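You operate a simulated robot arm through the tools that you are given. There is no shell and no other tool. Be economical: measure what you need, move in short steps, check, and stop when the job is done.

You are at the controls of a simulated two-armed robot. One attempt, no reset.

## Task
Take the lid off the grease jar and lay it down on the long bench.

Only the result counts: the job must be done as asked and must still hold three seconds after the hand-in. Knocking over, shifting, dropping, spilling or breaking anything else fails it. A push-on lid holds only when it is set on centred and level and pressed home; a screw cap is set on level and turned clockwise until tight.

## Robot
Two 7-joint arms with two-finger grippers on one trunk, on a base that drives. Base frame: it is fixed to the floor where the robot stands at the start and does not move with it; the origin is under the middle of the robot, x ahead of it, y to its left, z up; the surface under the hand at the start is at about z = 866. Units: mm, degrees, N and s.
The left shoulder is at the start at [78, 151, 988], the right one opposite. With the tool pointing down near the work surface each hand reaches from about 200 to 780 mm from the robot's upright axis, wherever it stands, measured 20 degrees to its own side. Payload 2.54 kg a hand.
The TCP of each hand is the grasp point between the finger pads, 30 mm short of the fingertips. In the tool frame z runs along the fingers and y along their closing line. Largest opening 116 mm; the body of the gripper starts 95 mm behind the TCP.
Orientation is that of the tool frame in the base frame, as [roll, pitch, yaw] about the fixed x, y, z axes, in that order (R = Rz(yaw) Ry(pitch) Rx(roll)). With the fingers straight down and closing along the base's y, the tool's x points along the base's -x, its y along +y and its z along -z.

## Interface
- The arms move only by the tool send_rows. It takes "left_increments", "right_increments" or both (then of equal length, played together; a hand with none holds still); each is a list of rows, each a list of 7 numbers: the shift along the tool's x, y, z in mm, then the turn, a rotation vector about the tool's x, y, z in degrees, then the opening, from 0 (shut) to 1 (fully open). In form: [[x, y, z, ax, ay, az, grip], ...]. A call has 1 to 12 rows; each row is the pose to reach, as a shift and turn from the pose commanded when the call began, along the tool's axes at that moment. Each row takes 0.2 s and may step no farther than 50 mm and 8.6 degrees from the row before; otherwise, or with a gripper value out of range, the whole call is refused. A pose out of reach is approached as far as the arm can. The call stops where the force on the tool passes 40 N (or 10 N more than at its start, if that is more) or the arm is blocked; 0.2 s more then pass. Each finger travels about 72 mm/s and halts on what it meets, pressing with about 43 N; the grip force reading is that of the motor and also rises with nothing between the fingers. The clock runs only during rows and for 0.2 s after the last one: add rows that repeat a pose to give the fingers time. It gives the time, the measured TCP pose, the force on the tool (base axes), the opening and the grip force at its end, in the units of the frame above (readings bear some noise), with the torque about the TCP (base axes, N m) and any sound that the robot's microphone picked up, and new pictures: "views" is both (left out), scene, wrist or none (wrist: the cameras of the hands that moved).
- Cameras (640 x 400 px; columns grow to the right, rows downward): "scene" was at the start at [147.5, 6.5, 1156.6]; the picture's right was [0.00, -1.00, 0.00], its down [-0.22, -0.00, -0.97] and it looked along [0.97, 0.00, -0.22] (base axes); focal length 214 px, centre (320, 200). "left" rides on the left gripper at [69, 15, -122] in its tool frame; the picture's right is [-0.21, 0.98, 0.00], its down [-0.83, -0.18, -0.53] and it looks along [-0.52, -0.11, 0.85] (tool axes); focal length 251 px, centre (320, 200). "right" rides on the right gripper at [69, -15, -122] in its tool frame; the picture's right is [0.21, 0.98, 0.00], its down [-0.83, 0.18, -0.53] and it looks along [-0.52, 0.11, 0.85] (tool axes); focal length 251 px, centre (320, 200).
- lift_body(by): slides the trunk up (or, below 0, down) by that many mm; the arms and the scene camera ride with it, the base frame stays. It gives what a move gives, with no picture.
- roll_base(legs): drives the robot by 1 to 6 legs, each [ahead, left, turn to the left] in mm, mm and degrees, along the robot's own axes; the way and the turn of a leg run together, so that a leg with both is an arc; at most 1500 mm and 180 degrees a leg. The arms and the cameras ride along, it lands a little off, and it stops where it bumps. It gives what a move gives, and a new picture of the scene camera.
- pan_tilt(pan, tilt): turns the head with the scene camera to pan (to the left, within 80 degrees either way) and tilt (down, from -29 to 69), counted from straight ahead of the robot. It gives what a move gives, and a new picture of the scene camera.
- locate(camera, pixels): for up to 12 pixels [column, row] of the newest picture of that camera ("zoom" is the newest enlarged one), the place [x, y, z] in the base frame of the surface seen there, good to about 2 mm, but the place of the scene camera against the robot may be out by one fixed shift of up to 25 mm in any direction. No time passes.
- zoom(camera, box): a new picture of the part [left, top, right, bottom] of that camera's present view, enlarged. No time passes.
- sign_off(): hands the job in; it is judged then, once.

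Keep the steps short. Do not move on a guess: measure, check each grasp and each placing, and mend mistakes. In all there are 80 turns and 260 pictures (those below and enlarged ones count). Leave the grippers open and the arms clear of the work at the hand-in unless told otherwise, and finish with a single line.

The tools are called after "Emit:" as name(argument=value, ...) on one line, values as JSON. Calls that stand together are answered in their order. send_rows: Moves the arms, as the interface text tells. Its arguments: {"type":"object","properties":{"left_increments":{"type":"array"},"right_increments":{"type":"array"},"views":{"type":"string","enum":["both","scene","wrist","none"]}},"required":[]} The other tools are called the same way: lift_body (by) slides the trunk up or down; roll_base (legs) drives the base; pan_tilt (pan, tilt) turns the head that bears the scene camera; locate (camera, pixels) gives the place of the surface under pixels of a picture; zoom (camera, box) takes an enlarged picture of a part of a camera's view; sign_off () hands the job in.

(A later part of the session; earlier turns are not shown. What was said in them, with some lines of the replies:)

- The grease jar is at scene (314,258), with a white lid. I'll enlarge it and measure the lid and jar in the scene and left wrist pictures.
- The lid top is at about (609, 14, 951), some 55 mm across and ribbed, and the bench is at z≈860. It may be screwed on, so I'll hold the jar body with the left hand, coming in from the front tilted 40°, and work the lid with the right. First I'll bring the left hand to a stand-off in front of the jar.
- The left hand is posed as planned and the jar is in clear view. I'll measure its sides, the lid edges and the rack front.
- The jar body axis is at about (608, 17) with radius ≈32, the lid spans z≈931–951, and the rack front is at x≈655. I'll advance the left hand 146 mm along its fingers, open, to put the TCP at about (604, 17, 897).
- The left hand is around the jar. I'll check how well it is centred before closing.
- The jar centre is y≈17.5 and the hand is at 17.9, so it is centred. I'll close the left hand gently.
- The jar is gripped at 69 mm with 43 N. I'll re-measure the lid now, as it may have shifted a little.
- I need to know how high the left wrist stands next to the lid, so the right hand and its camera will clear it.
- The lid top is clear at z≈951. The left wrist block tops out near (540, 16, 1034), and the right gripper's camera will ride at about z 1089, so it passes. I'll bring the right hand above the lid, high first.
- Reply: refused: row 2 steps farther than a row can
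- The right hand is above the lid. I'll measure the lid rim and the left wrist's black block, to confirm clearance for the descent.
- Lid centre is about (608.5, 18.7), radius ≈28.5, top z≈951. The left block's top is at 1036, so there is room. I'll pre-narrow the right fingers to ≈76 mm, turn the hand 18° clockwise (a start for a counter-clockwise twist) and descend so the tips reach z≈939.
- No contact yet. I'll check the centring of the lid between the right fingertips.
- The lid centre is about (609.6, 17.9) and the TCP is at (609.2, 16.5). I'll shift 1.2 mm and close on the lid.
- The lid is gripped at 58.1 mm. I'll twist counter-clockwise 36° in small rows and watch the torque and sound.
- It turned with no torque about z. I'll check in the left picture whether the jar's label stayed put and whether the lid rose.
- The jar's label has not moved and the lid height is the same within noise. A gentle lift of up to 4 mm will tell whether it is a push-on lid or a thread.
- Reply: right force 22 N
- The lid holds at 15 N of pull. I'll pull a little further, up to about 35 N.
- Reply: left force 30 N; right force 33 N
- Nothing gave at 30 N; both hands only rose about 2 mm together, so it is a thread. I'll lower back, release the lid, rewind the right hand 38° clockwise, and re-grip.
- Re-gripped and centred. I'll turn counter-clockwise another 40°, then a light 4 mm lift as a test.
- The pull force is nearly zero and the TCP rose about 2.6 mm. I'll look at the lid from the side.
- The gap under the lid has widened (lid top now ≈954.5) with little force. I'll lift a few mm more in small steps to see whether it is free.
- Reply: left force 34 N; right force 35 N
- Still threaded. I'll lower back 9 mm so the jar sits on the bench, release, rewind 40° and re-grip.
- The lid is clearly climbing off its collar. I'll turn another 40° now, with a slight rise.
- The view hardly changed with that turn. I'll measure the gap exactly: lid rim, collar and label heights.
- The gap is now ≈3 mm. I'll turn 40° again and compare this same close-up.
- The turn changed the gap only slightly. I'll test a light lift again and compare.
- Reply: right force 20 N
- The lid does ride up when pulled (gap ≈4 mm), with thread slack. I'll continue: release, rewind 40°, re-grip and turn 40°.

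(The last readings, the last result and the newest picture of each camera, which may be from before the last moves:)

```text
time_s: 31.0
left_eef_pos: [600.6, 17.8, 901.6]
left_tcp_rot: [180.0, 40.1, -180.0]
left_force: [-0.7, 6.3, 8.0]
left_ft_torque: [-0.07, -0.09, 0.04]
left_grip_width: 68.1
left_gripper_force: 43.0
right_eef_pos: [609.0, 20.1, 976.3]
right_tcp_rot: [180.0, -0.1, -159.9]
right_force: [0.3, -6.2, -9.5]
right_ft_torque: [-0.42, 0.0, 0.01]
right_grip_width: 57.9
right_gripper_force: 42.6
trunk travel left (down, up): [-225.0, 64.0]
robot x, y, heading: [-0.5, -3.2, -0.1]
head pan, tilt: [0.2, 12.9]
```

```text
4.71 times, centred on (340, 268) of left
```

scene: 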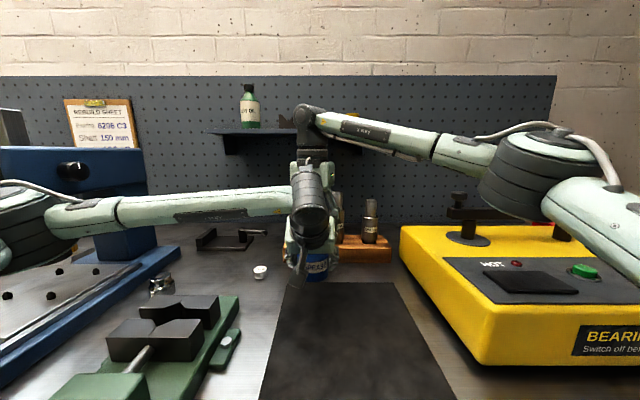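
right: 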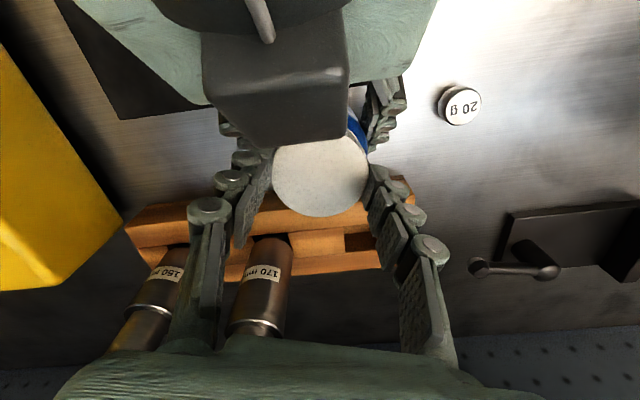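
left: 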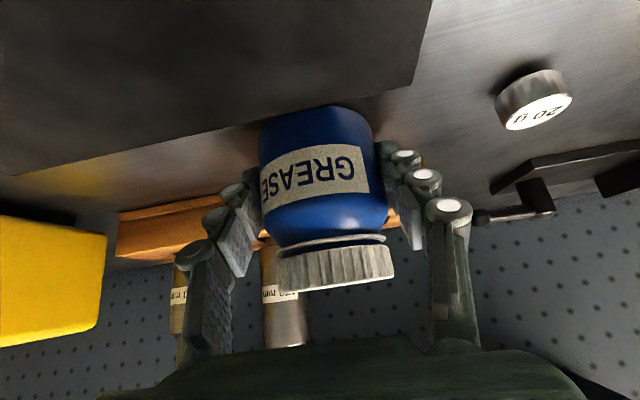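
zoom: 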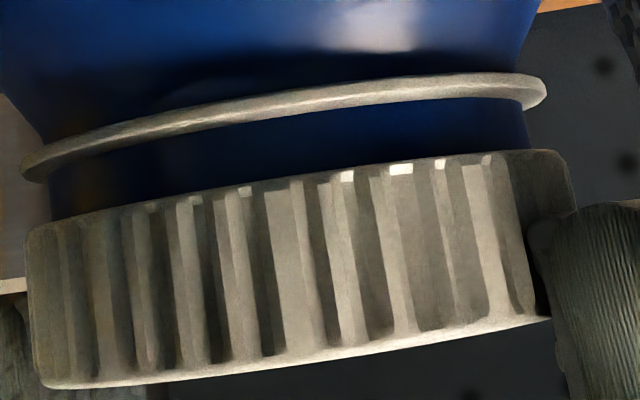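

At the same height the pull is now only 9.5 N, so the turns are gaining. Another cycle, rising about 1 mm more.

Emit:
send_rows(right_increments=[[0, 0, 2, 0, 0, 0, 0.6], [0, 0, 3, 0, 0, 8, 0.6], [0, 0, 3, 0, 0, 16, 0.6], [0, 0, 3, 0, 0, 24, 0.6], [0, 0, 3, 0, 0, 32, 0.6], [0, 0, 3, 0, 0, 40, 0], [0, 0, 3, 0, 0, 40, 0], [0, 0, 2, 0, 0, 32, 0], [0, 0, 1, 0, 0, 24, 0], [0, 0, 0, 0, 0, 16, 0], [0, 0, -1, 0, 0, 8, 0], [0, 0, -1, 0, 0, 0, 0]], views="none")

Emit:
zoom(camera="left", box=[290, 225, 390, 310])

```text
time_s: 33.6
left_eef_pos: [602.5, 18.5, 903.0]
left_tcp_rot: [-179.9, 40.0, -179.9]
left_force: [-5.9, 6.1, 8.6]
left_ft_torque: [0.03, -0.15, 0.07]
left_grip_width: 68.3
left_gripper_force: 43.2
right_eef_pos: [611.4, 18.9, 977.5]
right_tcp_rot: [180.0, 0.0, -159.9]
right_force: [5.0, -6.5, -12.7]
right_ft_torque: [-0.54, -0.39, -0.05]
right_grip_width: 57.7
right_gripper_force: 42.8
trunk travel left (down, up): [-225.0, 64.0]
robot x, y, heading: [-2.0, 5.5, -0.1]
head pan, tilt: [0.2, 12.9]
```

```text
4.71 times, centred on (340, 268) of left
```

zoom: 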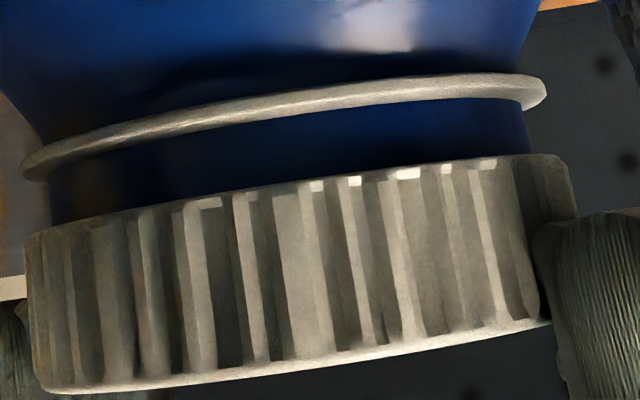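

Rising steadily (~0.4 mm per stroke). Another cycle.

Emit:
send_rows(right_increments=[[0, 0, 2, 0, 0, 0, 0.6], [0, 0, 3, 0, 0, 8.5, 0.6], [0, 0, 3, 0, 0, 17, 0.6], [0, 0, 3, 0, 0, 25.5, 0.6], [0, 0, 3, 0, 0, 34, 0.6], [0, 0, 3, 0, 0, 42, 0], [0, 0, 3, 0, 0, 42, 0], [0, 0, 2, 0, 0, 34, 0], [0, 0, 1, 0, 0, 25.5, 0], [0, 0, 0, 0, 0, 17, 0], [0, 0, -0.5, 0, 0, 8.5, 0], [0, 0, -1, 0, 0, 0, 0]], views="none")

Emit:
send_rows(right_increments=[[0, 0, 2, 0, 0, 0, 0.6], [0, 0, 3, 0, 0, 8.5, 0.6], [0, 0, 3, 0, 0, 17, 0.6], [0, 0, 3, 0, 0, 25.5, 0.6], [0, 0, 3, 0, 0, 34, 0.6], [0, 0, 3, 0, 0, 42, 0], [0, 0, 3, 0, 0, 42, 0], [0, 0, 2, 0, 0, 34, 0], [0, 0, 1, 0, 0, 25.5, 0], [0, 0, 0, 0, 0, 17, 0], [0, 0, -0.5, 0, 0, 8.5, 0], [0, 0, -1, 0, 0, 0, 0]], views="none")

Emit:
zoom(camera="left", box=[290, 225, 390, 310])

```text
time_s: 36.2
left_eef_pos: [600.5, 18.2, 899.6]
left_tcp_rot: [-180.0, 40.1, 180.0]
left_force: [-4.2, 3.0, 7.4]
left_ft_torque: [0.0, -0.3, 0.0]
left_grip_width: 68.3
left_gripper_force: 42.9
right_eef_pos: [610.1, 18.3, 978.9]
right_tcp_rot: [179.9, -0.1, -159.8]
right_force: [5.0, -3.0, -10.7]
right_ft_torque: [-0.31, -0.12, -0.01]
right_grip_width: 57.7
right_gripper_force: 43.2
trunk travel left (down, up): [-225.0, 64.0]
robot x, y, heading: [1.3, 1.3, -0.2]
head pan, tilt: [0.2, 12.9]
```

```text
time_s: 38.8
left_eef_pos: [599.5, 18.4, 899.3]
left_tcp_rot: [180.0, 40.0, -179.9]
left_force: [0.6, 2.5, -3.6]
left_ft_torque: [-0.16, 0.07, 0.04]
left_grip_width: 68.1
left_gripper_force: 43.1
right_eef_pos: [610.4, 19.4, 981.6]
right_tcp_rot: [179.9, 0.0, -159.9]
right_force: [-0.8, -3.4, -0.4]
right_ft_torque: [-0.08, 0.03, -0.1]
right_grip_width: 57.9
right_gripper_force: 43.2
trunk travel left (down, up): [-225.0, 64.0]
robot x, y, heading: [1.6, 5.5, 0.1]
head pan, tilt: [0.2, 12.9]
```

```text
4.71 times, centred on (340, 268) of left
```

zoom: 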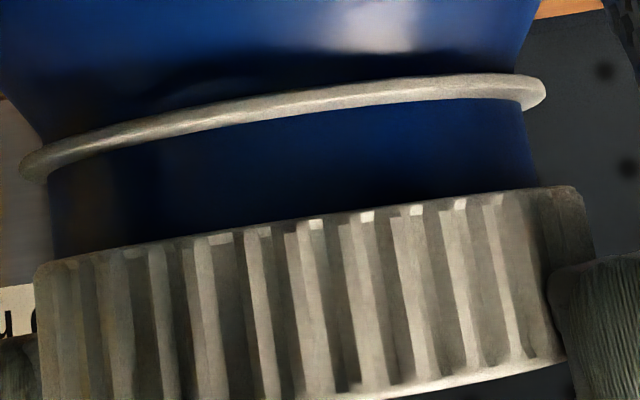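

The gap jumped and the pull is now zero, so the lid seems free of the thread. I'll lift gently and watch the force.

Emit:
send_rows(right_increments=[[0, 0, -2, 0, 0, 0, 0], [0, 0, -5, 0, 0, 0, 0], [0, 0, -9, 0, 0, 0, 0], [0, 0, -14, 0, 0, 0, 0], [0, 0, -20, 0, 0, 0, 0]], views="both")

Emit:
zoom(camera="left", box=[220, 80, 460, 350])

```text
time_s: 40.0
left_eef_pos: [600.8, 17.0, 899.0]
left_tcp_rot: [180.0, 39.9, 180.0]
left_force: [0.6, 0.8, -2.4]
left_ft_torque: [0.01, 0.01, 0.02]
left_grip_width: 68.5
left_gripper_force: 43.0
right_eef_pos: [608.2, 19.2, 1000.7]
right_tcp_rot: [-180.0, 0.0, -160.0]
right_force: [0.9, -0.9, -0.8]
right_ft_torque: [0.0, -0.03, -0.01]
right_grip_width: 57.6
right_gripper_force: 42.7
trunk travel left (down, up): [-225.0, 64.0]
robot x, y, heading: [-2.3, -0.3, 0.0]
head pan, tilt: [0.2, 12.9]
```

scene: 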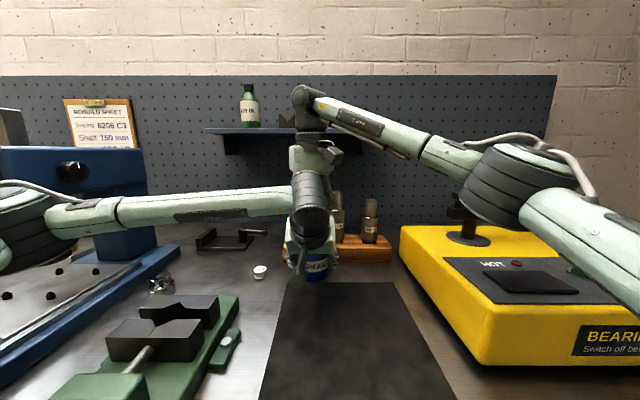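
right: 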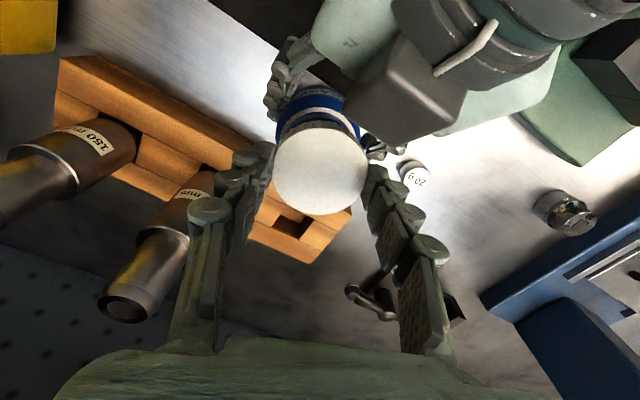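

```text
1.48 times, centred on (340, 215) of left
```

zoom: 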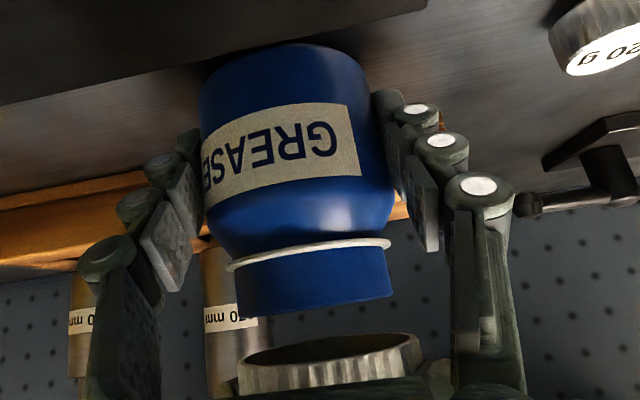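

The lid is off and in the right hand; the jar is open and upright in the left. I'll raise the right hand 80 mm, and lower the left hand in tiny steps so the jar surely rests on the bench.

Emit:
send_rows(right_increments=[[0, 0, -20, 0, 0, 0, 0], [0, 0, -40, 0, 0, 0, 0], [0, 0, -60, 0, 0, 0, 0], [0, 0, -80, 0, 0, 0, 0], [0, 0, -80, 0, 0, 0, 0]], left_increments=[[0, 0, 0, 0, 0, 0, 0], [0, 0, 0, 0, 0, 0, 0], [0, 0, 0, 0, 0, 0, 0], [0.64, 0, 0.77, 0, 0, 0, 0], [0.64, 0, 0.77, 0, 0, 0, 0]], views="wrist")

Emit:
locate(camera="left", pixels=[[330, 255], [330, 245], [330, 115], [330, 105], [330, 95], [300, 100]])

```text
time_s: 41.2
left_eef_pos: [601.4, 17.0, 899.8]
left_tcp_rot: [180.0, 40.0, 179.9]
left_force: [0.9, -0.8, -1.3]
left_ft_torque: [-0.02, 0.07, -0.04]
left_grip_width: 68.3
left_gripper_force: 43.3
right_eef_pos: [608.8, 17.7, 1078.8]
right_tcp_rot: [179.9, -0.1, -160.0]
right_force: [0.1, -0.1, 0.0]
right_ft_torque: [0.01, -0.01, 0.0]
right_grip_width: 57.4
right_gripper_force: 42.9
trunk travel left (down, up): [-225.0, 64.0]
robot x, y, heading: [-1.1, 0.4, 0.2]
head pan, tilt: [0.2, 12.9]
```

right: 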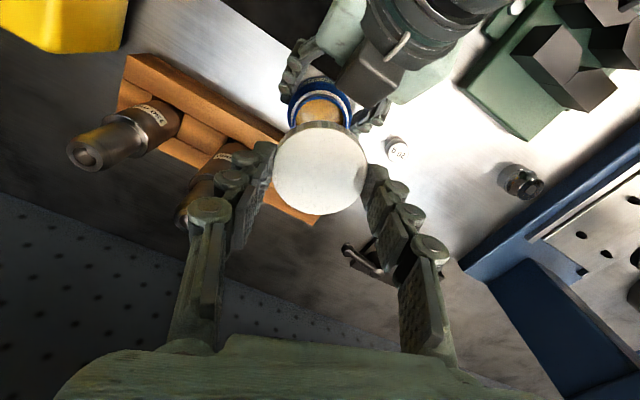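
left: 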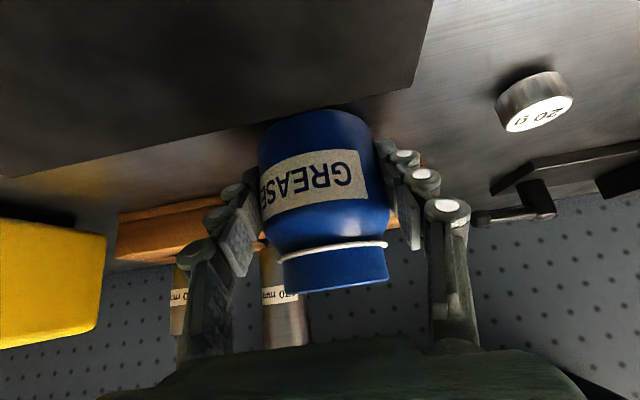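

```text
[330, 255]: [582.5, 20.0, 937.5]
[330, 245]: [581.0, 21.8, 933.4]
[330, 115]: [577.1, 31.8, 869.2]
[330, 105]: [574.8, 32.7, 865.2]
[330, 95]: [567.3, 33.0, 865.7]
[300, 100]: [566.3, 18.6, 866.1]
```

I'll look closely at the jar's base for a gap to the bench.

Emit:
zoom(camera="left", box=[240, 80, 400, 180])

Emit:
send_rows(left_increments=[[0.64, 0, 0.77, 0, 0, 0, 0], [0.64, 0, 0.77, 0, 0, 0, 0]], views="none")

```text
4.00 times, centred on (320, 130) of left
```

zoom: 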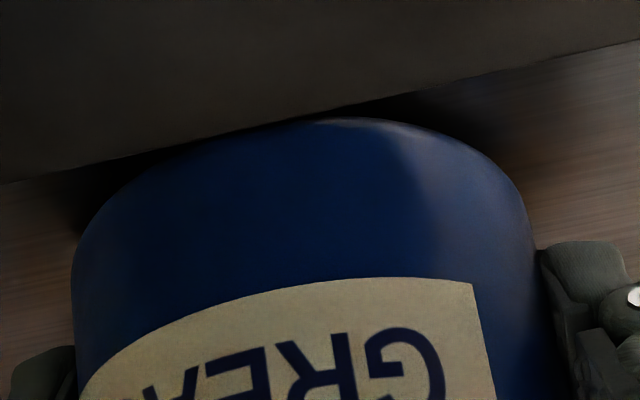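

```text
time_s: 41.8
left_eef_pos: [600.9, 17.5, 899.0]
left_tcp_rot: [-179.9, 40.0, -180.0]
left_force: [0.6, -0.1, 4.7]
left_ft_torque: [0.08, 0.23, 0.0]
left_grip_width: 68.4
left_gripper_force: 42.9
right_eef_pos: [608.3, 18.9, 1080.3]
right_tcp_rot: [180.0, 0.1, -160.1]
right_force: [-0.2, 0.1, -0.9]
right_ft_torque: [-0.01, 0.0, -0.01]
right_grip_width: 57.7
right_gripper_force: 42.8
trunk travel left (down, up): [-225.0, 64.0]
robot x, y, heading: [-2.3, 0.4, -0.1]
head pan, tilt: [0.2, 12.9]
```

The bench now bears 4.7 N, so the jar stands. I'll open the left hand slowly and withdraw along its fingers.

Emit:
send_rows(left_increments=[[0, 0, 0, 0, 0, 0, 0.62], [0, 0, 0, 0, 0, 0, 0.7], [0, 0, 0, 0, 0, 0, 0.85], [0, 0, 0, 0, 0, 0, 0.95], [0, 0, 0, 0, 0, 0, 0.95], [0, 0, -15, 0, 0, 0, 0.95], [0, 0, -40, 0, 0, 0, 0.95], [0, 0, -75, 0, 0, 0, 0.95], [0, 0, -115, 0, 0, 0, 0.95], [0, 0, -150, 0, 0, 0, 0.95], [0, 0, -150, 0, 0, 0, 0.95]])

```text
time_s: 44.2
left_eef_pos: [503.8, 17.1, 1014.3]
left_tcp_rot: [-180.0, 39.9, 180.0]
left_force: [-0.5, -0.5, 0.0]
left_ft_torque: [-0.01, -0.01, 0.0]
left_grip_width: 110.0
left_gripper_force: 0.1
right_eef_pos: [609.4, 18.3, 1078.9]
right_tcp_rot: [-180.0, 0.1, -160.0]
right_force: [-0.5, -0.1, 0.3]
right_ft_torque: [0.0, 0.03, 0.0]
right_grip_width: 57.4
right_gripper_force: 42.9
trunk travel left (down, up): [-225.0, 64.0]
robot x, y, heading: [0.4, 0.3, 0.1]
head pan, tilt: [0.2, 12.9]
```

scene: 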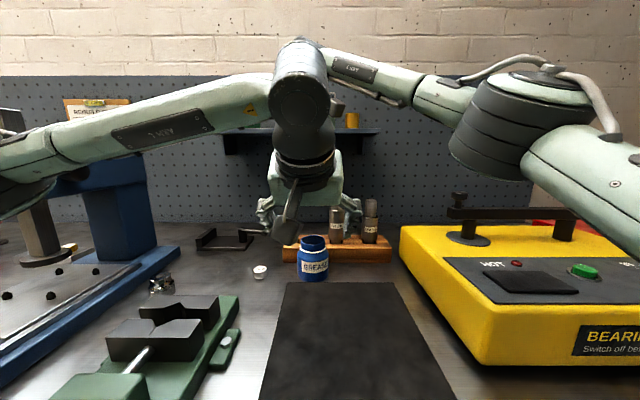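
left: 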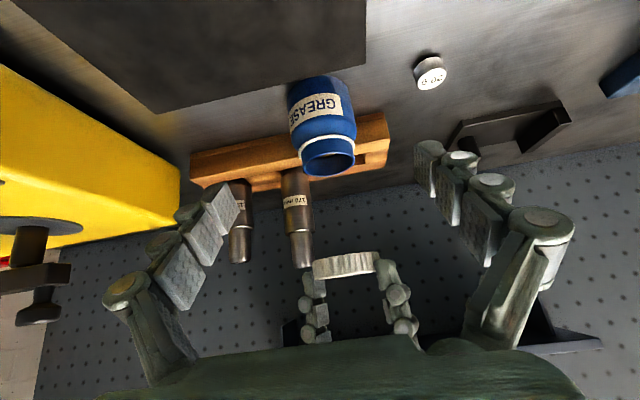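

The jar stands upright, undisturbed and open. I'll move the left arm back and away so it's clear, then survey the bench for the lid.

Emit:
send_rows(left_increments=[[0, 0, -40, 0, 0, 0, 1], [0, 15, -75, 0, 0, 0, 1], [4, 50, -105, 0, 0, 0, 1], [9, 90, -120, 0, 0, 0, 1], [9, 133, -120, 0, 0, 0, 1], [9, 170, -120, 0, 0, 0, 1], [9, 170, -120, 0, 0, 0, 1]], views="both")

Emit:
pan_tilt(pan=10, tilt=35)

```text
time_s: 45.8
left_eef_pos: [421.2, 187.1, 1096.4]
left_tcp_rot: [179.9, 40.0, 179.8]
left_force: [0.2, -0.2, -0.3]
left_ft_torque: [0.0, 0.03, 0.03]
left_grip_width: 116.2
left_gripper_force: 0.1
right_eef_pos: [608.9, 18.1, 1078.6]
right_tcp_rot: [-180.0, 0.0, -160.0]
right_force: [0.1, 1.1, 0.2]
right_ft_torque: [0.0, 0.0, -0.01]
right_grip_width: 57.7
right_gripper_force: 42.7
trunk travel left (down, up): [-225.0, 64.0]
robot x, y, heading: [2.7, -0.3, 0.2]
head pan, tilt: [0.2, 12.9]
```

scene: 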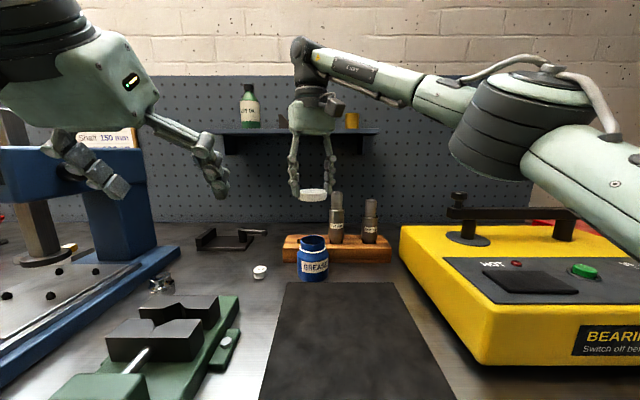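
left: 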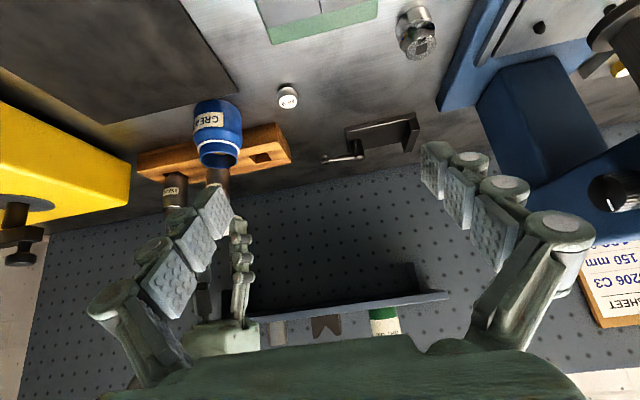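

```text
time_s: 46.7
left_eef_pos: [421.6, 187.6, 1098.1]
left_tcp_rot: [-180.0, 40.0, 179.9]
left_force: [0.0, -0.1, 0.2]
left_ft_torque: [0.0, 0.0, 0.03]
left_grip_width: 115.9
left_gripper_force: 0.1
right_eef_pos: [608.4, 19.4, 1078.8]
right_tcp_rot: [-179.9, 0.0, -160.0]
right_force: [0.9, -0.2, 0.2]
right_ft_torque: [0.02, -0.01, -0.01]
right_grip_width: 57.6
right_gripper_force: 42.7
trunk travel left (down, up): [-225.0, 64.0]
robot x, y, heading: [1.3, -0.3, 0.0]
head pan, tilt: [10.0, 35.0]
```

scene: 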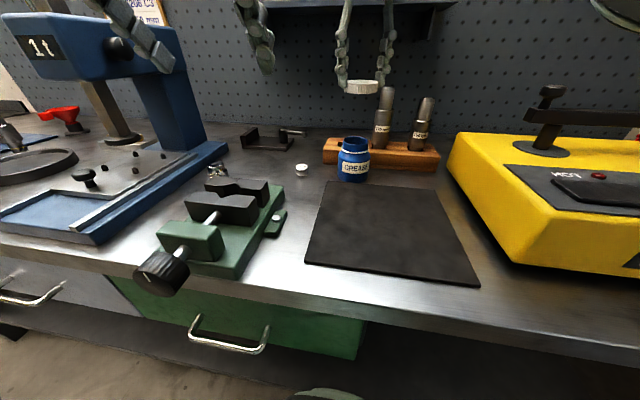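

Candidate bare patches: between the weight and the rack in the left view (≈(310,120)), and between mat and vise (≈(255,70)). I'll measure them and their neighbours.

Emit:
locate(camera="left", pixels=[[255, 70], [237, 90], [270, 45], [289, 95], [277, 95], [300, 96], [325, 110], [350, 90], [318, 130], [322, 158], [290, 125], [345, 128]])

Emit:
locate(camera="left", pixels=[[403, 45], [370, 60], [380, 90], [330, 60], [310, 40], [375, 12], [240, 135], [285, 150], [355, 152], [440, 100], [325, 85]])

Emit:
zoom(camera="left", box=[180, 0, 460, 180])

```text
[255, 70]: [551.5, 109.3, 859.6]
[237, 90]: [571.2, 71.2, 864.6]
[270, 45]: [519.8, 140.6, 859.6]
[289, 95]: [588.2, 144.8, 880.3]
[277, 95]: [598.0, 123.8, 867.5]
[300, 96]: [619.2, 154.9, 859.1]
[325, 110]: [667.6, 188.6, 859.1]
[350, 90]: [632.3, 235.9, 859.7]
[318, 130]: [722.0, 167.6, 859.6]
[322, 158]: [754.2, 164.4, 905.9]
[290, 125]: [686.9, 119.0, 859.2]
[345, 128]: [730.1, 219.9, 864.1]
```

```text
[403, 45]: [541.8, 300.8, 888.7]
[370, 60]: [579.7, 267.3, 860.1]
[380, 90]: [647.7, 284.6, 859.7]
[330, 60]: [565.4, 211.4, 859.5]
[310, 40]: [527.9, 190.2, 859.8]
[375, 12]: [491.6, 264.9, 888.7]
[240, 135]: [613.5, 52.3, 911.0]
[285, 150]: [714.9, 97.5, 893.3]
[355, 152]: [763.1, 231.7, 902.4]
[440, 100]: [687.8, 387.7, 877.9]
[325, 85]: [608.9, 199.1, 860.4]
```

```text
2.22 times, centred on (320, 90) of left
```

zoom: 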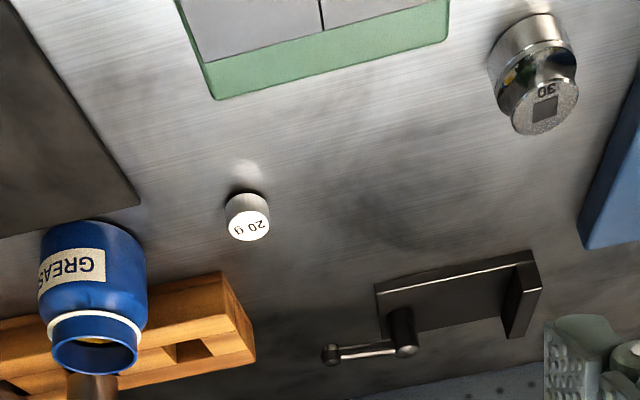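

A roomy bare patch is around (595, 225, 860): 80+ mm from the 20 g weight (594,142) and the bearing (542,301). I'll carry the lid there at the present height while the left hand backs off.

Emit:
send_rows(right_increments=[[0, 0, 0, 0, 0, 0, 0], [0, 0, 0, 0, 0, 0, 0], [-12, 40, 0, 0, 0, 0, 0], [-23, 79, 0, 0, 0, 0, 0], [-35, 119, 0, 0, 0, 0, 0], [-46, 158, 0, 0, 0, 0, 0], [-58, 198, 0, 0, 0, 0, 0], [-58, 198, 0, 0, 0, 0, 0]], left_increments=[[6, 5, -25, 0, 0, 0, 1], [12, 10, -50, 0, 0, 0, 1], [18, 15, -75, 0, 0, 0, 1], [23, 20, -97, 0, 0, 0, 1], [23, 20, -97, 0, 0, 0, 1], [23, 20, -97, 0, 0, 0, 1], [23, 20, -97, 0, 0, 0, 1], [23, 20, -97, 0, 0, 0, 1]])

```text
time_s: 48.5
left_eef_pos: [339.6, 206.8, 1159.1]
left_tcp_rot: [180.0, 40.0, -180.0]
left_force: [0.3, -0.4, 0.0]
left_ft_torque: [-0.01, -0.02, 0.0]
left_grip_width: 116.0
left_gripper_force: 0.0
right_eef_pos: [569.5, 158.8, 1056.0]
right_tcp_rot: [-180.0, 0.2, -160.0]
right_force: [-0.5, -0.1, 0.1]
right_ft_torque: [-0.02, 0.0, 0.0]
right_grip_width: 57.6
right_gripper_force: 43.2
right hand out of reach, approached as far as the arm can: row 4, 5, 6, 7, 8
trunk travel left (down, up): [-225.0, 64.0]
robot x, y, heading: [1.8, 0.4, -0.1]
head pan, tilt: [10.0, 35.0]
```

scene: 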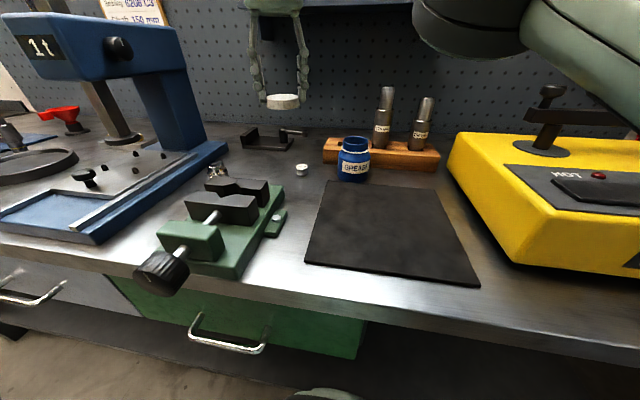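
right: 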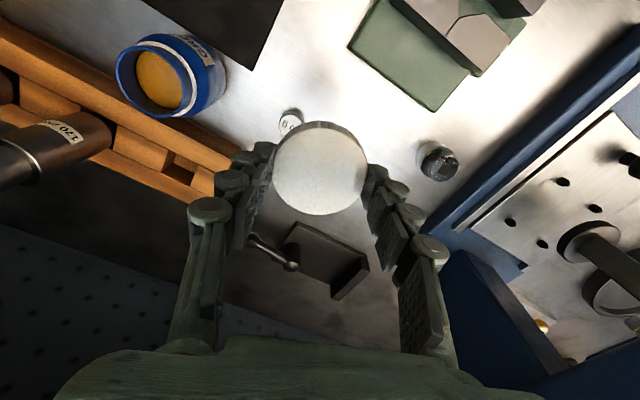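
left: 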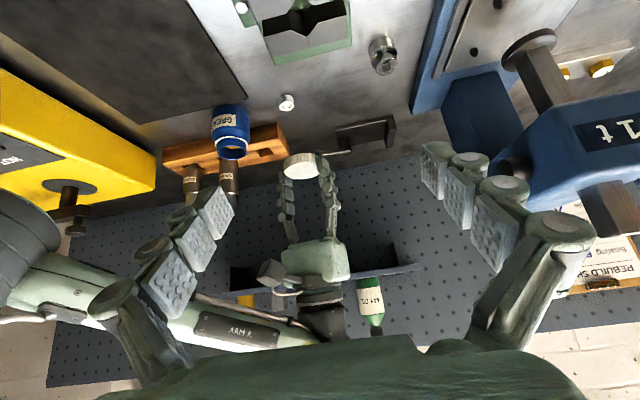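

The hand fell short at that height (569, 159, 1056). Lower down the reach is longer, so I'll bring it down and aim slightly nearer, at (575, 215, 1000), and read where it gets.

Emit:
send_rows(right_increments=[[11, -1, 25, 0, 0, 0, 0], [22, -3, 50, 0, 0, 0, 0], [22, -3, 78, 0, 0, 0, 0], [22, -3, 78, 0, 0, 0, 0]])

```text
time_s: 49.5
left_eef_pos: [339.9, 207.9, 1159.0]
left_tcp_rot: [180.0, 39.9, 180.0]
left_force: [0.0, -0.5, 0.3]
left_ft_torque: [0.04, -0.02, -0.05]
left_grip_width: 116.1
left_gripper_force: 0.1
right_eef_pos: [550.2, 148.1, 975.3]
right_tcp_rot: [179.9, 0.0, -160.0]
right_force: [-0.1, 0.2, -0.6]
right_ft_torque: [-0.02, -0.01, -0.01]
right_grip_width: 57.5
right_gripper_force: 43.1
trunk travel left (down, up): [-225.0, 64.0]
robot x, y, heading: [1.2, 2.1, -0.1]
head pan, tilt: [10.0, 35.0]
```

scene: 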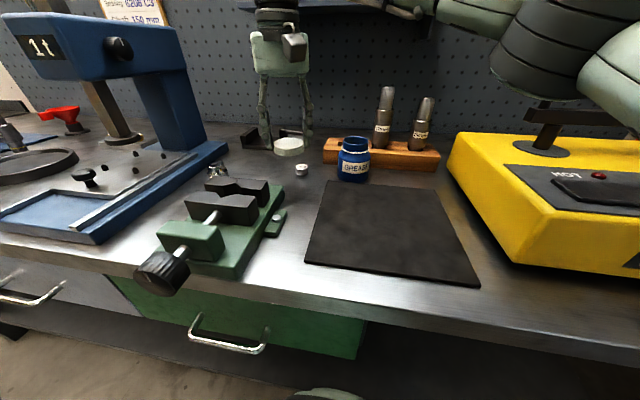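
right: 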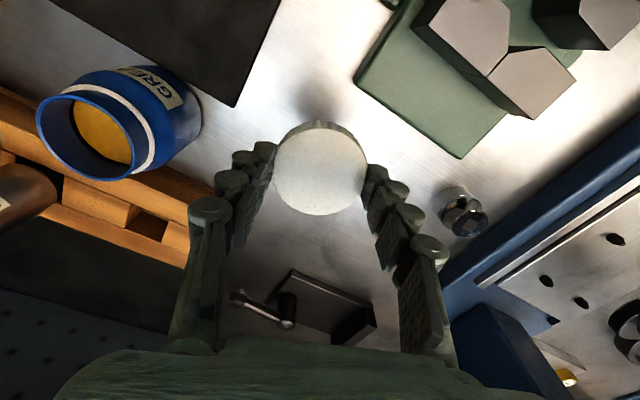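

The command restarts from the reached pose: now (550, 148, 975), within reach. I'll shift toward (590, 218, 960), well above the weight (top z 880).

Emit:
send_rows(right_increments=[[-20, 17, 5, 0, 0, 0, 0], [-41, 35, 10, 0, 0, 0, 0], [-61, 52, 15, 0, 0, 0, 0], [-61, 52, 15, 0, 0, 0, 0]], views="wrist")

```text
time_s: 50.5
left_eef_pos: [339.7, 207.0, 1159.3]
left_tcp_rot: [-180.0, 40.0, 180.0]
left_force: [0.2, 1.3, -0.7]
left_ft_torque: [0.03, 0.01, -0.01]
left_grip_width: 116.0
left_gripper_force: 0.0
right_eef_pos: [576.0, 195.5, 966.2]
right_tcp_rot: [179.9, 0.0, -160.0]
right_force: [-0.1, 0.2, 0.3]
right_ft_torque: [0.0, -0.01, 0.01]
right_grip_width: 57.5
right_gripper_force: 43.0
right hand out of reach, approached as far as the arm can: row 3, 4
trunk travel left (down, up): [-225.0, 64.0]
robot x, y, heading: [-1.7, 1.0, 0.1]
head pan, tilt: [10.0, 35.0]
```

right: 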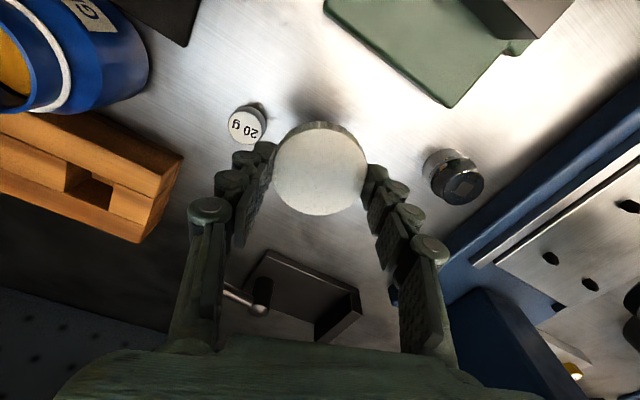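

Now at (576, 195, 966). With fingers near the y line, one would come close to the weight, so I'll turn the hand 50° counter-clockwise to line the fingers along x, then recheck.

Emit:
send_rows(right_increments=[[0, 0, 5, 0, 0, -8.4, 0], [0, 0, 10, 0, 0, -16.8, 0], [0, 0, 15, 0, 0, -25.2, 0], [0, 0, 20, 0, 0, -33.6, 0], [0, 0, 25, 0, 0, -42, 0], [0, 0, 25, 0, 0, -50, 0], [0, 0, 25, 0, 0, -50, 0]])

```text
time_s: 52.1
left_eef_pos: [340.8, 206.3, 1159.0]
left_tcp_rot: [-179.9, 40.0, 179.9]
left_force: [0.6, -0.2, 0.1]
left_ft_torque: [0.01, -0.01, 0.03]
left_grip_width: 116.0
left_gripper_force: 0.0
right_eef_pos: [541.1, 210.1, 938.0]
right_tcp_rot: [179.9, 0.1, -122.0]
right_force: [-0.7, -0.4, 0.0]
right_ft_torque: [0.0, -0.01, 0.03]
right_grip_width: 57.4
right_gripper_force: 42.7
right hand out of reach, approached as far as the arm can: row 4, 5, 6, 7
trunk travel left (down, up): [-225.0, 64.0]
robot x, y, heading: [0.9, -1.9, -0.0]
head pan, tilt: [10.0, 35.0]
```

scene: 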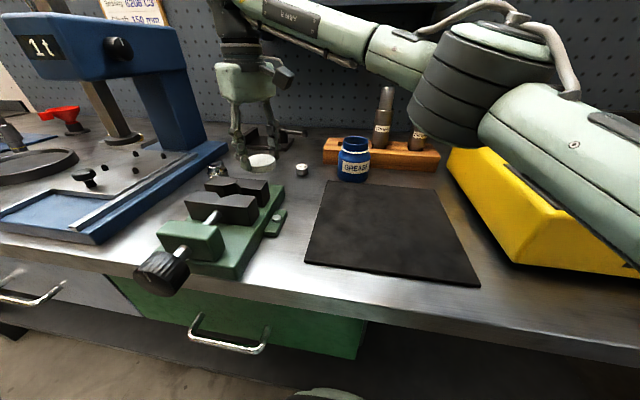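
right: 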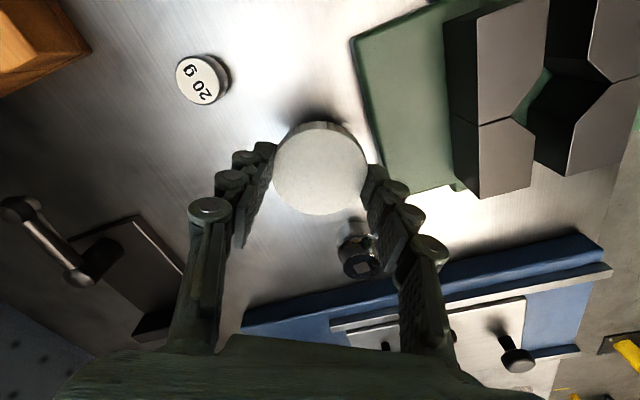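

A joint limit pulled it aside to (541, 210). Rather than strain the arm, I'll back up and roll the base left a little instead. First I'll raise and move the hand back toward the middle, and measure the bench edge and vise knob for driving clearance.

Emit:
locate(camera="scene", pixels=[[160, 275], [400, 290], [230, 340], [320, 395], [60, 300]])

Emit:
send_rows(right_increments=[[0, 0, -20, 0, 0, 0, 0], [0, 0, -45, 0, 0, 8, 0], [0, 0, -60, 0, 0, 16, 0], [0, 0, -60, 0, 0, 24, 0], [0, 0, -60, 0, 0, 32, 0], [0, 0, -60, 0, 0, 38, 0], [0, 0, -60, 0, 0, 38, 0]], views="none")

```text
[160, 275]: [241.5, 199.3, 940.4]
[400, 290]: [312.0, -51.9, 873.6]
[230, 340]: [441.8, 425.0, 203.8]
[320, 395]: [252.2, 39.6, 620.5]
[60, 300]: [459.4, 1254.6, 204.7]
```

```text
time_s: 53.7
left_eef_pos: [339.9, 207.3, 1158.1]
left_tcp_rot: [180.0, 40.0, 180.0]
left_force: [1.2, 1.2, 0.3]
left_ft_torque: [0.01, 0.02, 0.0]
left_grip_width: 116.2
left_gripper_force: 0.1
right_eef_pos: [542.5, 209.3, 999.0]
right_tcp_rot: [179.8, 0.0, -160.2]
right_force: [0.7, -0.3, 0.2]
right_ft_torque: [-0.01, -0.01, 0.0]
right_grip_width: 58.0
right_gripper_force: 42.9
right hand out of reach, approached as far as the arm can: row 1
trunk travel left (down, up): [-225.0, 64.0]
robot x, y, heading: [0.1, 0.8, 0.2]
head pan, tilt: [10.0, 35.0]
```

The vise knob juts out to x≈241, so driving left is unwise. Turning the hand the other way (yaw ≈150) keeps the fingers off the weight as well. I'll rotate 50° clockwise while shifting to (567, 212).

Emit:
send_rows(right_increments=[[0, 0, 3, 0, 0, 8.4, 0], [0, 0, 6, 0, 0, 16.8, 0], [0, 0, 10, 0, 0, 25.2, 0], [-6, -2, 15, 0, 0, 33.6, 0], [-14, -4, 20, 0, 0, 42, 0], [-23, -6, 30, 0, 0, 50, 0], [-23, -6, 40, 0, 0, 50, 0], [-23, -6, 40, 0, 0, 50, 0]])

```text
time_s: 55.5
left_eef_pos: [340.6, 207.2, 1158.5]
left_tcp_rot: [-180.0, 39.9, -179.9]
left_force: [0.8, -0.2, -0.3]
left_ft_torque: [-0.01, -0.01, -0.04]
left_grip_width: 115.8
left_gripper_force: 0.0
right_eef_pos: [568.7, 201.9, 964.0]
right_tcp_rot: [179.8, -0.1, 149.9]
right_force: [0.5, 0.2, 0.1]
right_ft_torque: [0.03, 0.0, -0.01]
right_grip_width: 57.6
right_gripper_force: 43.3
right hand out of reach, approached as far as the arm can: row 5, 6, 7, 8
trunk travel left (down, up): [-225.0, 64.0]
robot x, y, heading: [-3.3, 1.5, -0.1]
head pan, tilt: [10.0, 35.0]
```

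scene: 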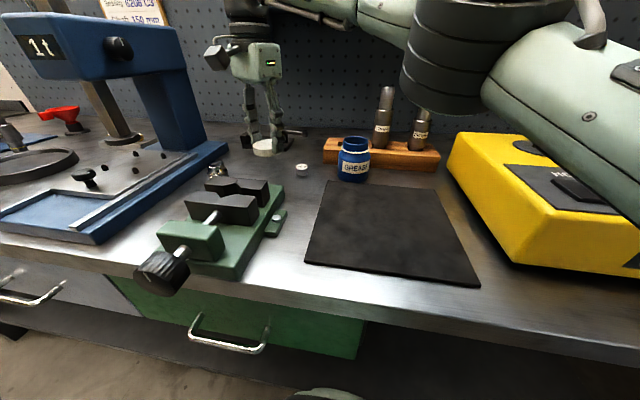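
right: 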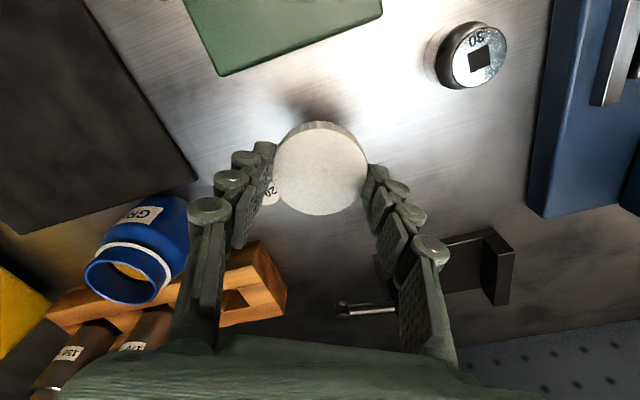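

Yaw 150 works; at (569, 202, 964). I'll descend 54 mm straight with an 8 mm shift to +y, away from the weight.

Emit:
send_rows(right_increments=[[0, 0, 15, 0, 0, 0, 0], [2, 4, 30, 0, 0, 0, 0], [4, 7, 45, 0, 0, 0, 0], [4, 7, 54, 0, 0, 0, 0], [4, 7, 54, 0, 0, 0, 0]])

```text
time_s: 56.7
left_eef_pos: [340.1, 207.7, 1158.7]
left_tcp_rot: [-180.0, 40.0, 179.9]
left_force: [0.7, -0.6, -0.2]
left_ft_torque: [0.01, 0.03, -0.01]
left_grip_width: 115.8
left_gripper_force: 0.1
right_eef_pos: [567.1, 210.7, 910.2]
right_tcp_rot: [179.9, -0.1, 149.9]
right_force: [-0.1, -0.7, 0.1]
right_ft_torque: [0.0, -0.01, 0.03]
right_grip_width: 57.8
right_gripper_force: 43.3
trunk travel left (down, up): [-225.0, 64.0]
robot x, y, heading: [3.0, 0.4, -0.0]
head pan, tilt: [10.0, 35.0]
```

scene: 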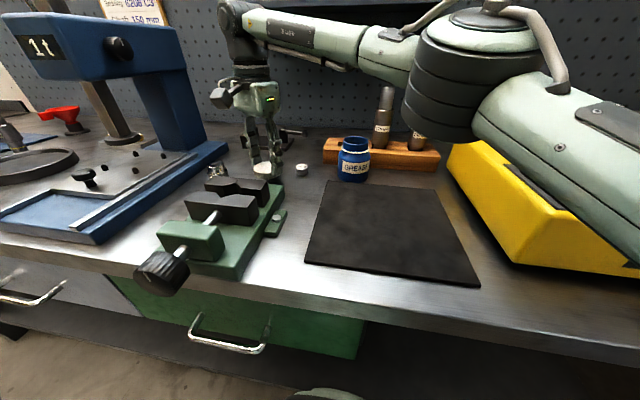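
right: 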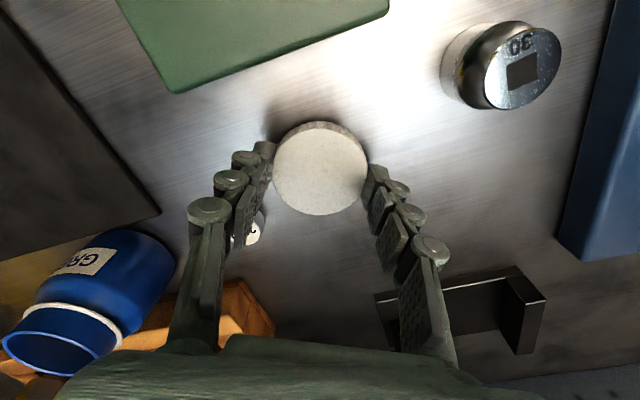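

About 13 mm to go. I'll check lid height and the weight's clearance from the nearest finger.

Emit:
locate(camera="right", pixels=[[320, 165], [255, 232], [244, 158], [222, 176], [320, 125], [278, 180], [366, 180], [270, 150]])

Emit:
zoom(camera="right", box=[180, 90, 420, 260])

Emit:
zoom(camera="scene", box=[190, 80, 350, 200])

```text
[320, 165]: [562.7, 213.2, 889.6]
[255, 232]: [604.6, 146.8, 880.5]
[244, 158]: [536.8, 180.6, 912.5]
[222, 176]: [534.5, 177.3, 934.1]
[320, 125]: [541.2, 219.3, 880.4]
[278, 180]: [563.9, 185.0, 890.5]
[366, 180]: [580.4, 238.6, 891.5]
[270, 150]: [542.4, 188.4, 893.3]
```

```text
2.35 times, centred on (300, 175) of right
```

zoom: 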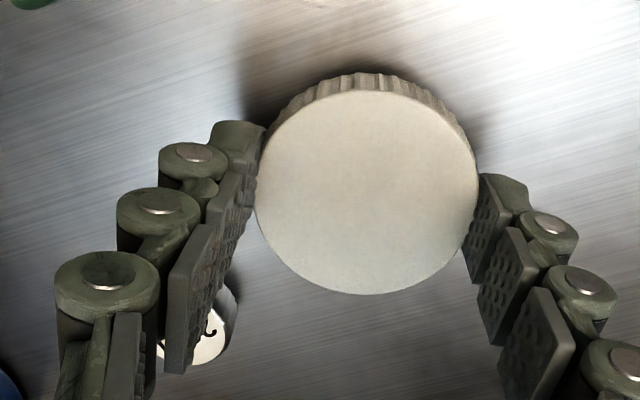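

```text
3.33 times, centred on (270, 140) of scene
```

zoom: 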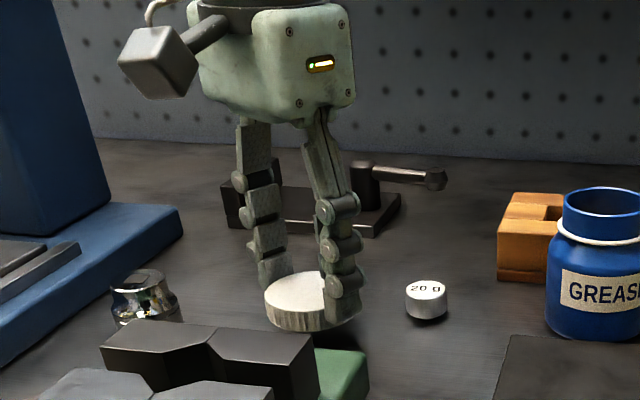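

The lid top is at 890, so its underside is ≈13 mm up, and the finger stays >45 mm from the weight. I'll lower slowly until there is contact.

Emit:
send_rows(right_increments=[[0, 0, 5, 0, 0, 0, 0], [0, 0, 9, 0, 0, 0, 0], [0, 0, 11, 0, 0, 0, 0], [0, 0, 12, 0, 0, 0, 0], [0, 0, 12.7, 0, 0, 0, 0]], views="none")

Emit:
locate(camera="right", pixels=[[320, 165], [300, 180], [345, 180]])

```text
time_s: 57.9
left_eef_pos: [339.7, 207.5, 1158.4]
left_tcp_rot: [-179.9, 39.9, -180.0]
left_force: [0.1, 0.2, -0.3]
left_ft_torque: [0.01, 0.0, -0.01]
left_grip_width: 115.9
left_gripper_force: 0.1
right_eef_pos: [566.8, 210.3, 897.1]
right_tcp_rot: [179.9, -0.3, 150.0]
right_force: [0.6, -0.4, -0.8]
right_ft_torque: [0.01, -0.03, 0.02]
right_grip_width: 57.6
right_gripper_force: 42.8
trunk travel left (down, up): [-225.0, 64.0]
robot x, y, heading: [2.6, -1.0, -0.0]
head pan, tilt: [10.0, 35.0]
```

```text
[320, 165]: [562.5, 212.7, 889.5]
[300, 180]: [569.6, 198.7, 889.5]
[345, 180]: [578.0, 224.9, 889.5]
```

No contact yet (that locate used the old picture). Down further in 0.7 mm steps, up to 4 mm.

Emit:
send_rows(right_increments=[[0, 0, 0.7, 0, 0, 0, 0], [0, 0, 1.4, 0, 0, 0, 0], [0, 0, 2.1, 0, 0, 0, 0]], views="wrist")

Emit:
locate(camera="right", pixels=[[320, 165], [300, 180], [345, 180]])

```text
time_s: 58.7
left_eef_pos: [340.1, 207.4, 1158.9]
left_tcp_rot: [180.0, 39.9, -180.0]
left_force: [0.2, -0.2, -0.3]
left_ft_torque: [-0.02, -0.01, -0.01]
left_grip_width: 116.0
left_gripper_force: 0.1
right_eef_pos: [567.2, 210.9, 895.6]
right_tcp_rot: [179.9, -0.1, 150.0]
right_force: [-0.2, 0.4, 2.0]
right_ft_torque: [0.05, 0.03, 0.01]
right_grip_width: 58.0
right_gripper_force: 43.3
trunk travel left (down, up): [-225.0, 64.0]
robot x, y, heading: [0.3, -0.6, -0.2]
head pan, tilt: [10.0, 35.0]
```

right: 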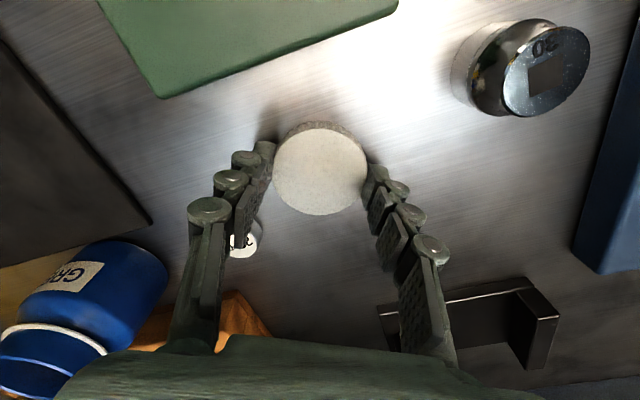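

```text
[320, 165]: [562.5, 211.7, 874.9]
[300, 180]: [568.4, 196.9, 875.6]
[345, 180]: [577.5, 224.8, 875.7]
```

Contact: 2 N, lid top at 875, so it lies on the bench. One more small nudge, then I'll open slowly.

Emit:
send_rows(right_increments=[[0, 0, 0.5, 0, 0, 0, 0], [0, 0, 0.5, 0, 0, 0, 0.54], [0, 0, 0.5, 0, 0, 0, 0.58], [0, 0, 0.5, 0, 0, 0, 0.64], [0, 0, 0.5, 0, 0, 0, 0.7], [0, 0, 0.5, 0, 0, 0, 0.7]], views="wrist")

```text
time_s: 60.1
left_eef_pos: [341.0, 207.9, 1158.8]
left_tcp_rot: [-180.0, 40.0, -180.0]
left_force: [0.3, 0.6, 0.5]
left_ft_torque: [-0.02, 0.0, 0.0]
left_grip_width: 116.0
left_gripper_force: 0.0
right_eef_pos: [568.9, 210.3, 895.4]
right_tcp_rot: [180.0, 0.0, 150.0]
right_force: [-0.1, 0.2, 0.4]
right_ft_torque: [-0.01, 0.01, 0.0]
right_grip_width: 81.2
right_gripper_force: 0.0
trunk travel left (down, up): [-225.0, 64.0]
robot x, y, heading: [1.4, 2.5, -0.0]
head pan, tilt: [10.0, 35.0]
```

right: 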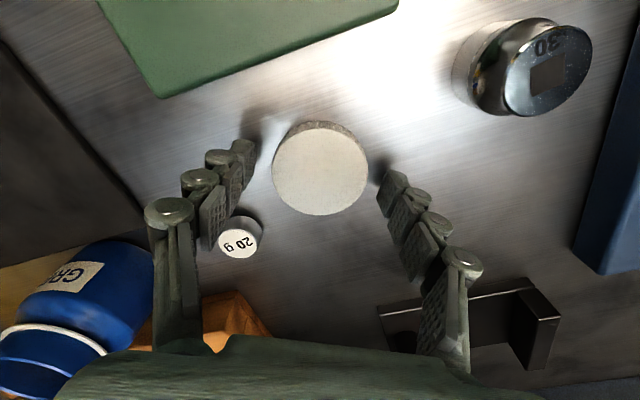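

The lid lies free. I'll raise the hand straight up 110 mm, then bring it back toward the robot, opening fully.

Emit:
send_rows(right_increments=[[0, 0, -15, 0, 0, 0, 0.7], [0, 0, -40, 0, 0, 0, 0.75], [0, 0, -75, 0, 0, 0, 1], [0, 0, -110, 0, 0, 0, 1], [0, -25, -140, 0, 0, 0, 1], [10, -60, -165, 0, 0, 0, 1], [25, -95, -190, 0, 0, 0, 1], [40, -130, -200, 0, 0, 0, 1], [50, -165, -200, 0, 0, 0, 1], [50, -165, -200, 0, 0, 0, 1]])

```text
time_s: 62.3
left_eef_pos: [340.1, 207.0, 1158.5]
left_tcp_rot: [179.9, 40.1, -179.9]
left_force: [0.2, -0.8, 0.5]
left_ft_torque: [-0.05, -0.05, 0.01]
left_grip_width: 116.0
left_gripper_force: 0.0
right_eef_pos: [442.8, 92.3, 1097.4]
right_tcp_rot: [180.0, -0.1, 149.8]
right_force: [-0.1, 0.0, 0.4]
right_ft_torque: [0.02, -0.02, -0.02]
right_grip_width: 116.0
right_gripper_force: 0.0
right hand out of reach, approached as far as the arm can: row 3, 4, 5
trunk travel left (down, up): [-225.0, 64.0]
robot x, y, heading: [0.0, 0.5, 0.2]
head pan, tilt: [10.0, 35.0]
```

scene: 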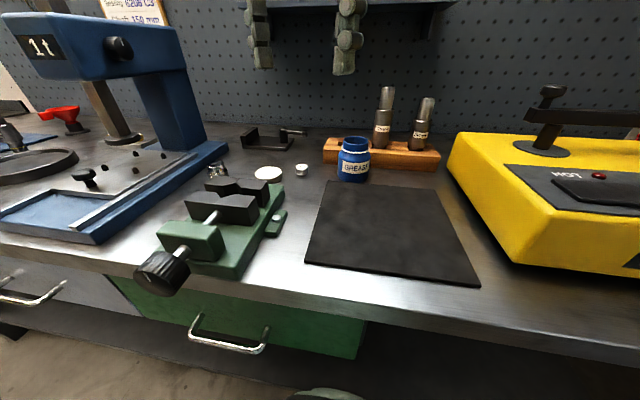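
right: 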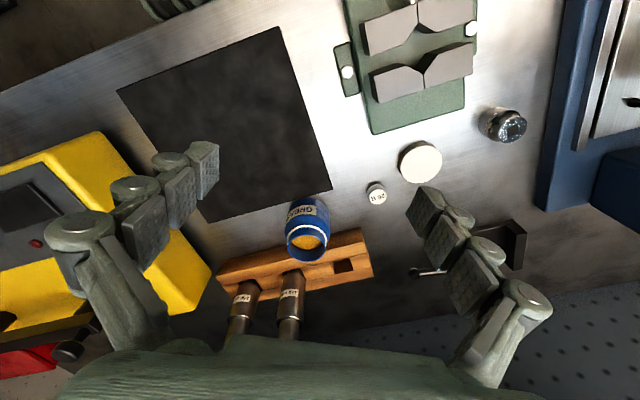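

The lid lies alone on the bare bench and everything else stands as before. A last check of its level and the jar.

Emit:
locate(camera="right", pixels=[[420, 162], [407, 162], [434, 162], [420, 150], [420, 175], [377, 195], [300, 232]])

Emit:
zoom(camera="scene", box=[200, 110, 400, 235])

```text
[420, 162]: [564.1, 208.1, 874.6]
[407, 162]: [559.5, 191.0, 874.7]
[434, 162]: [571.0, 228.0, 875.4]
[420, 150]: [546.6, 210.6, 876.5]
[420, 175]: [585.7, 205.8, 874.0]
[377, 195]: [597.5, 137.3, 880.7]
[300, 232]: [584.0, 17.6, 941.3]
```

```text
3.20 times, centred on (300, 172) of scene
```

zoom: 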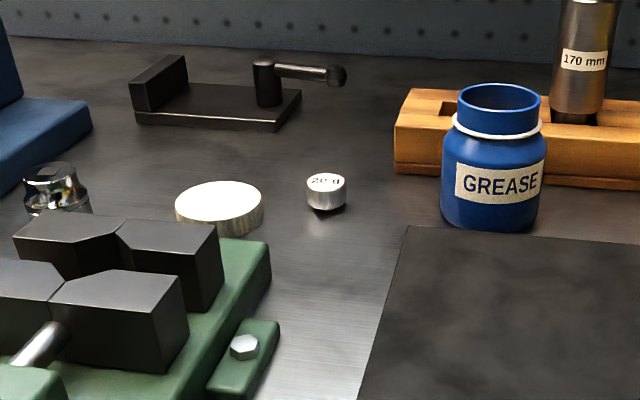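

The lid is flat at z≈875 on the bench, the jar stands open, both grippers are open and clear. Handing in.

Emit:
sign_off()

```text
The job is handed in.
```

The grease jar's lid is unscrewed and lying flat on the bare bench at about (565, 209); the jar stands open and upright in its place and I saw nothing else moved.
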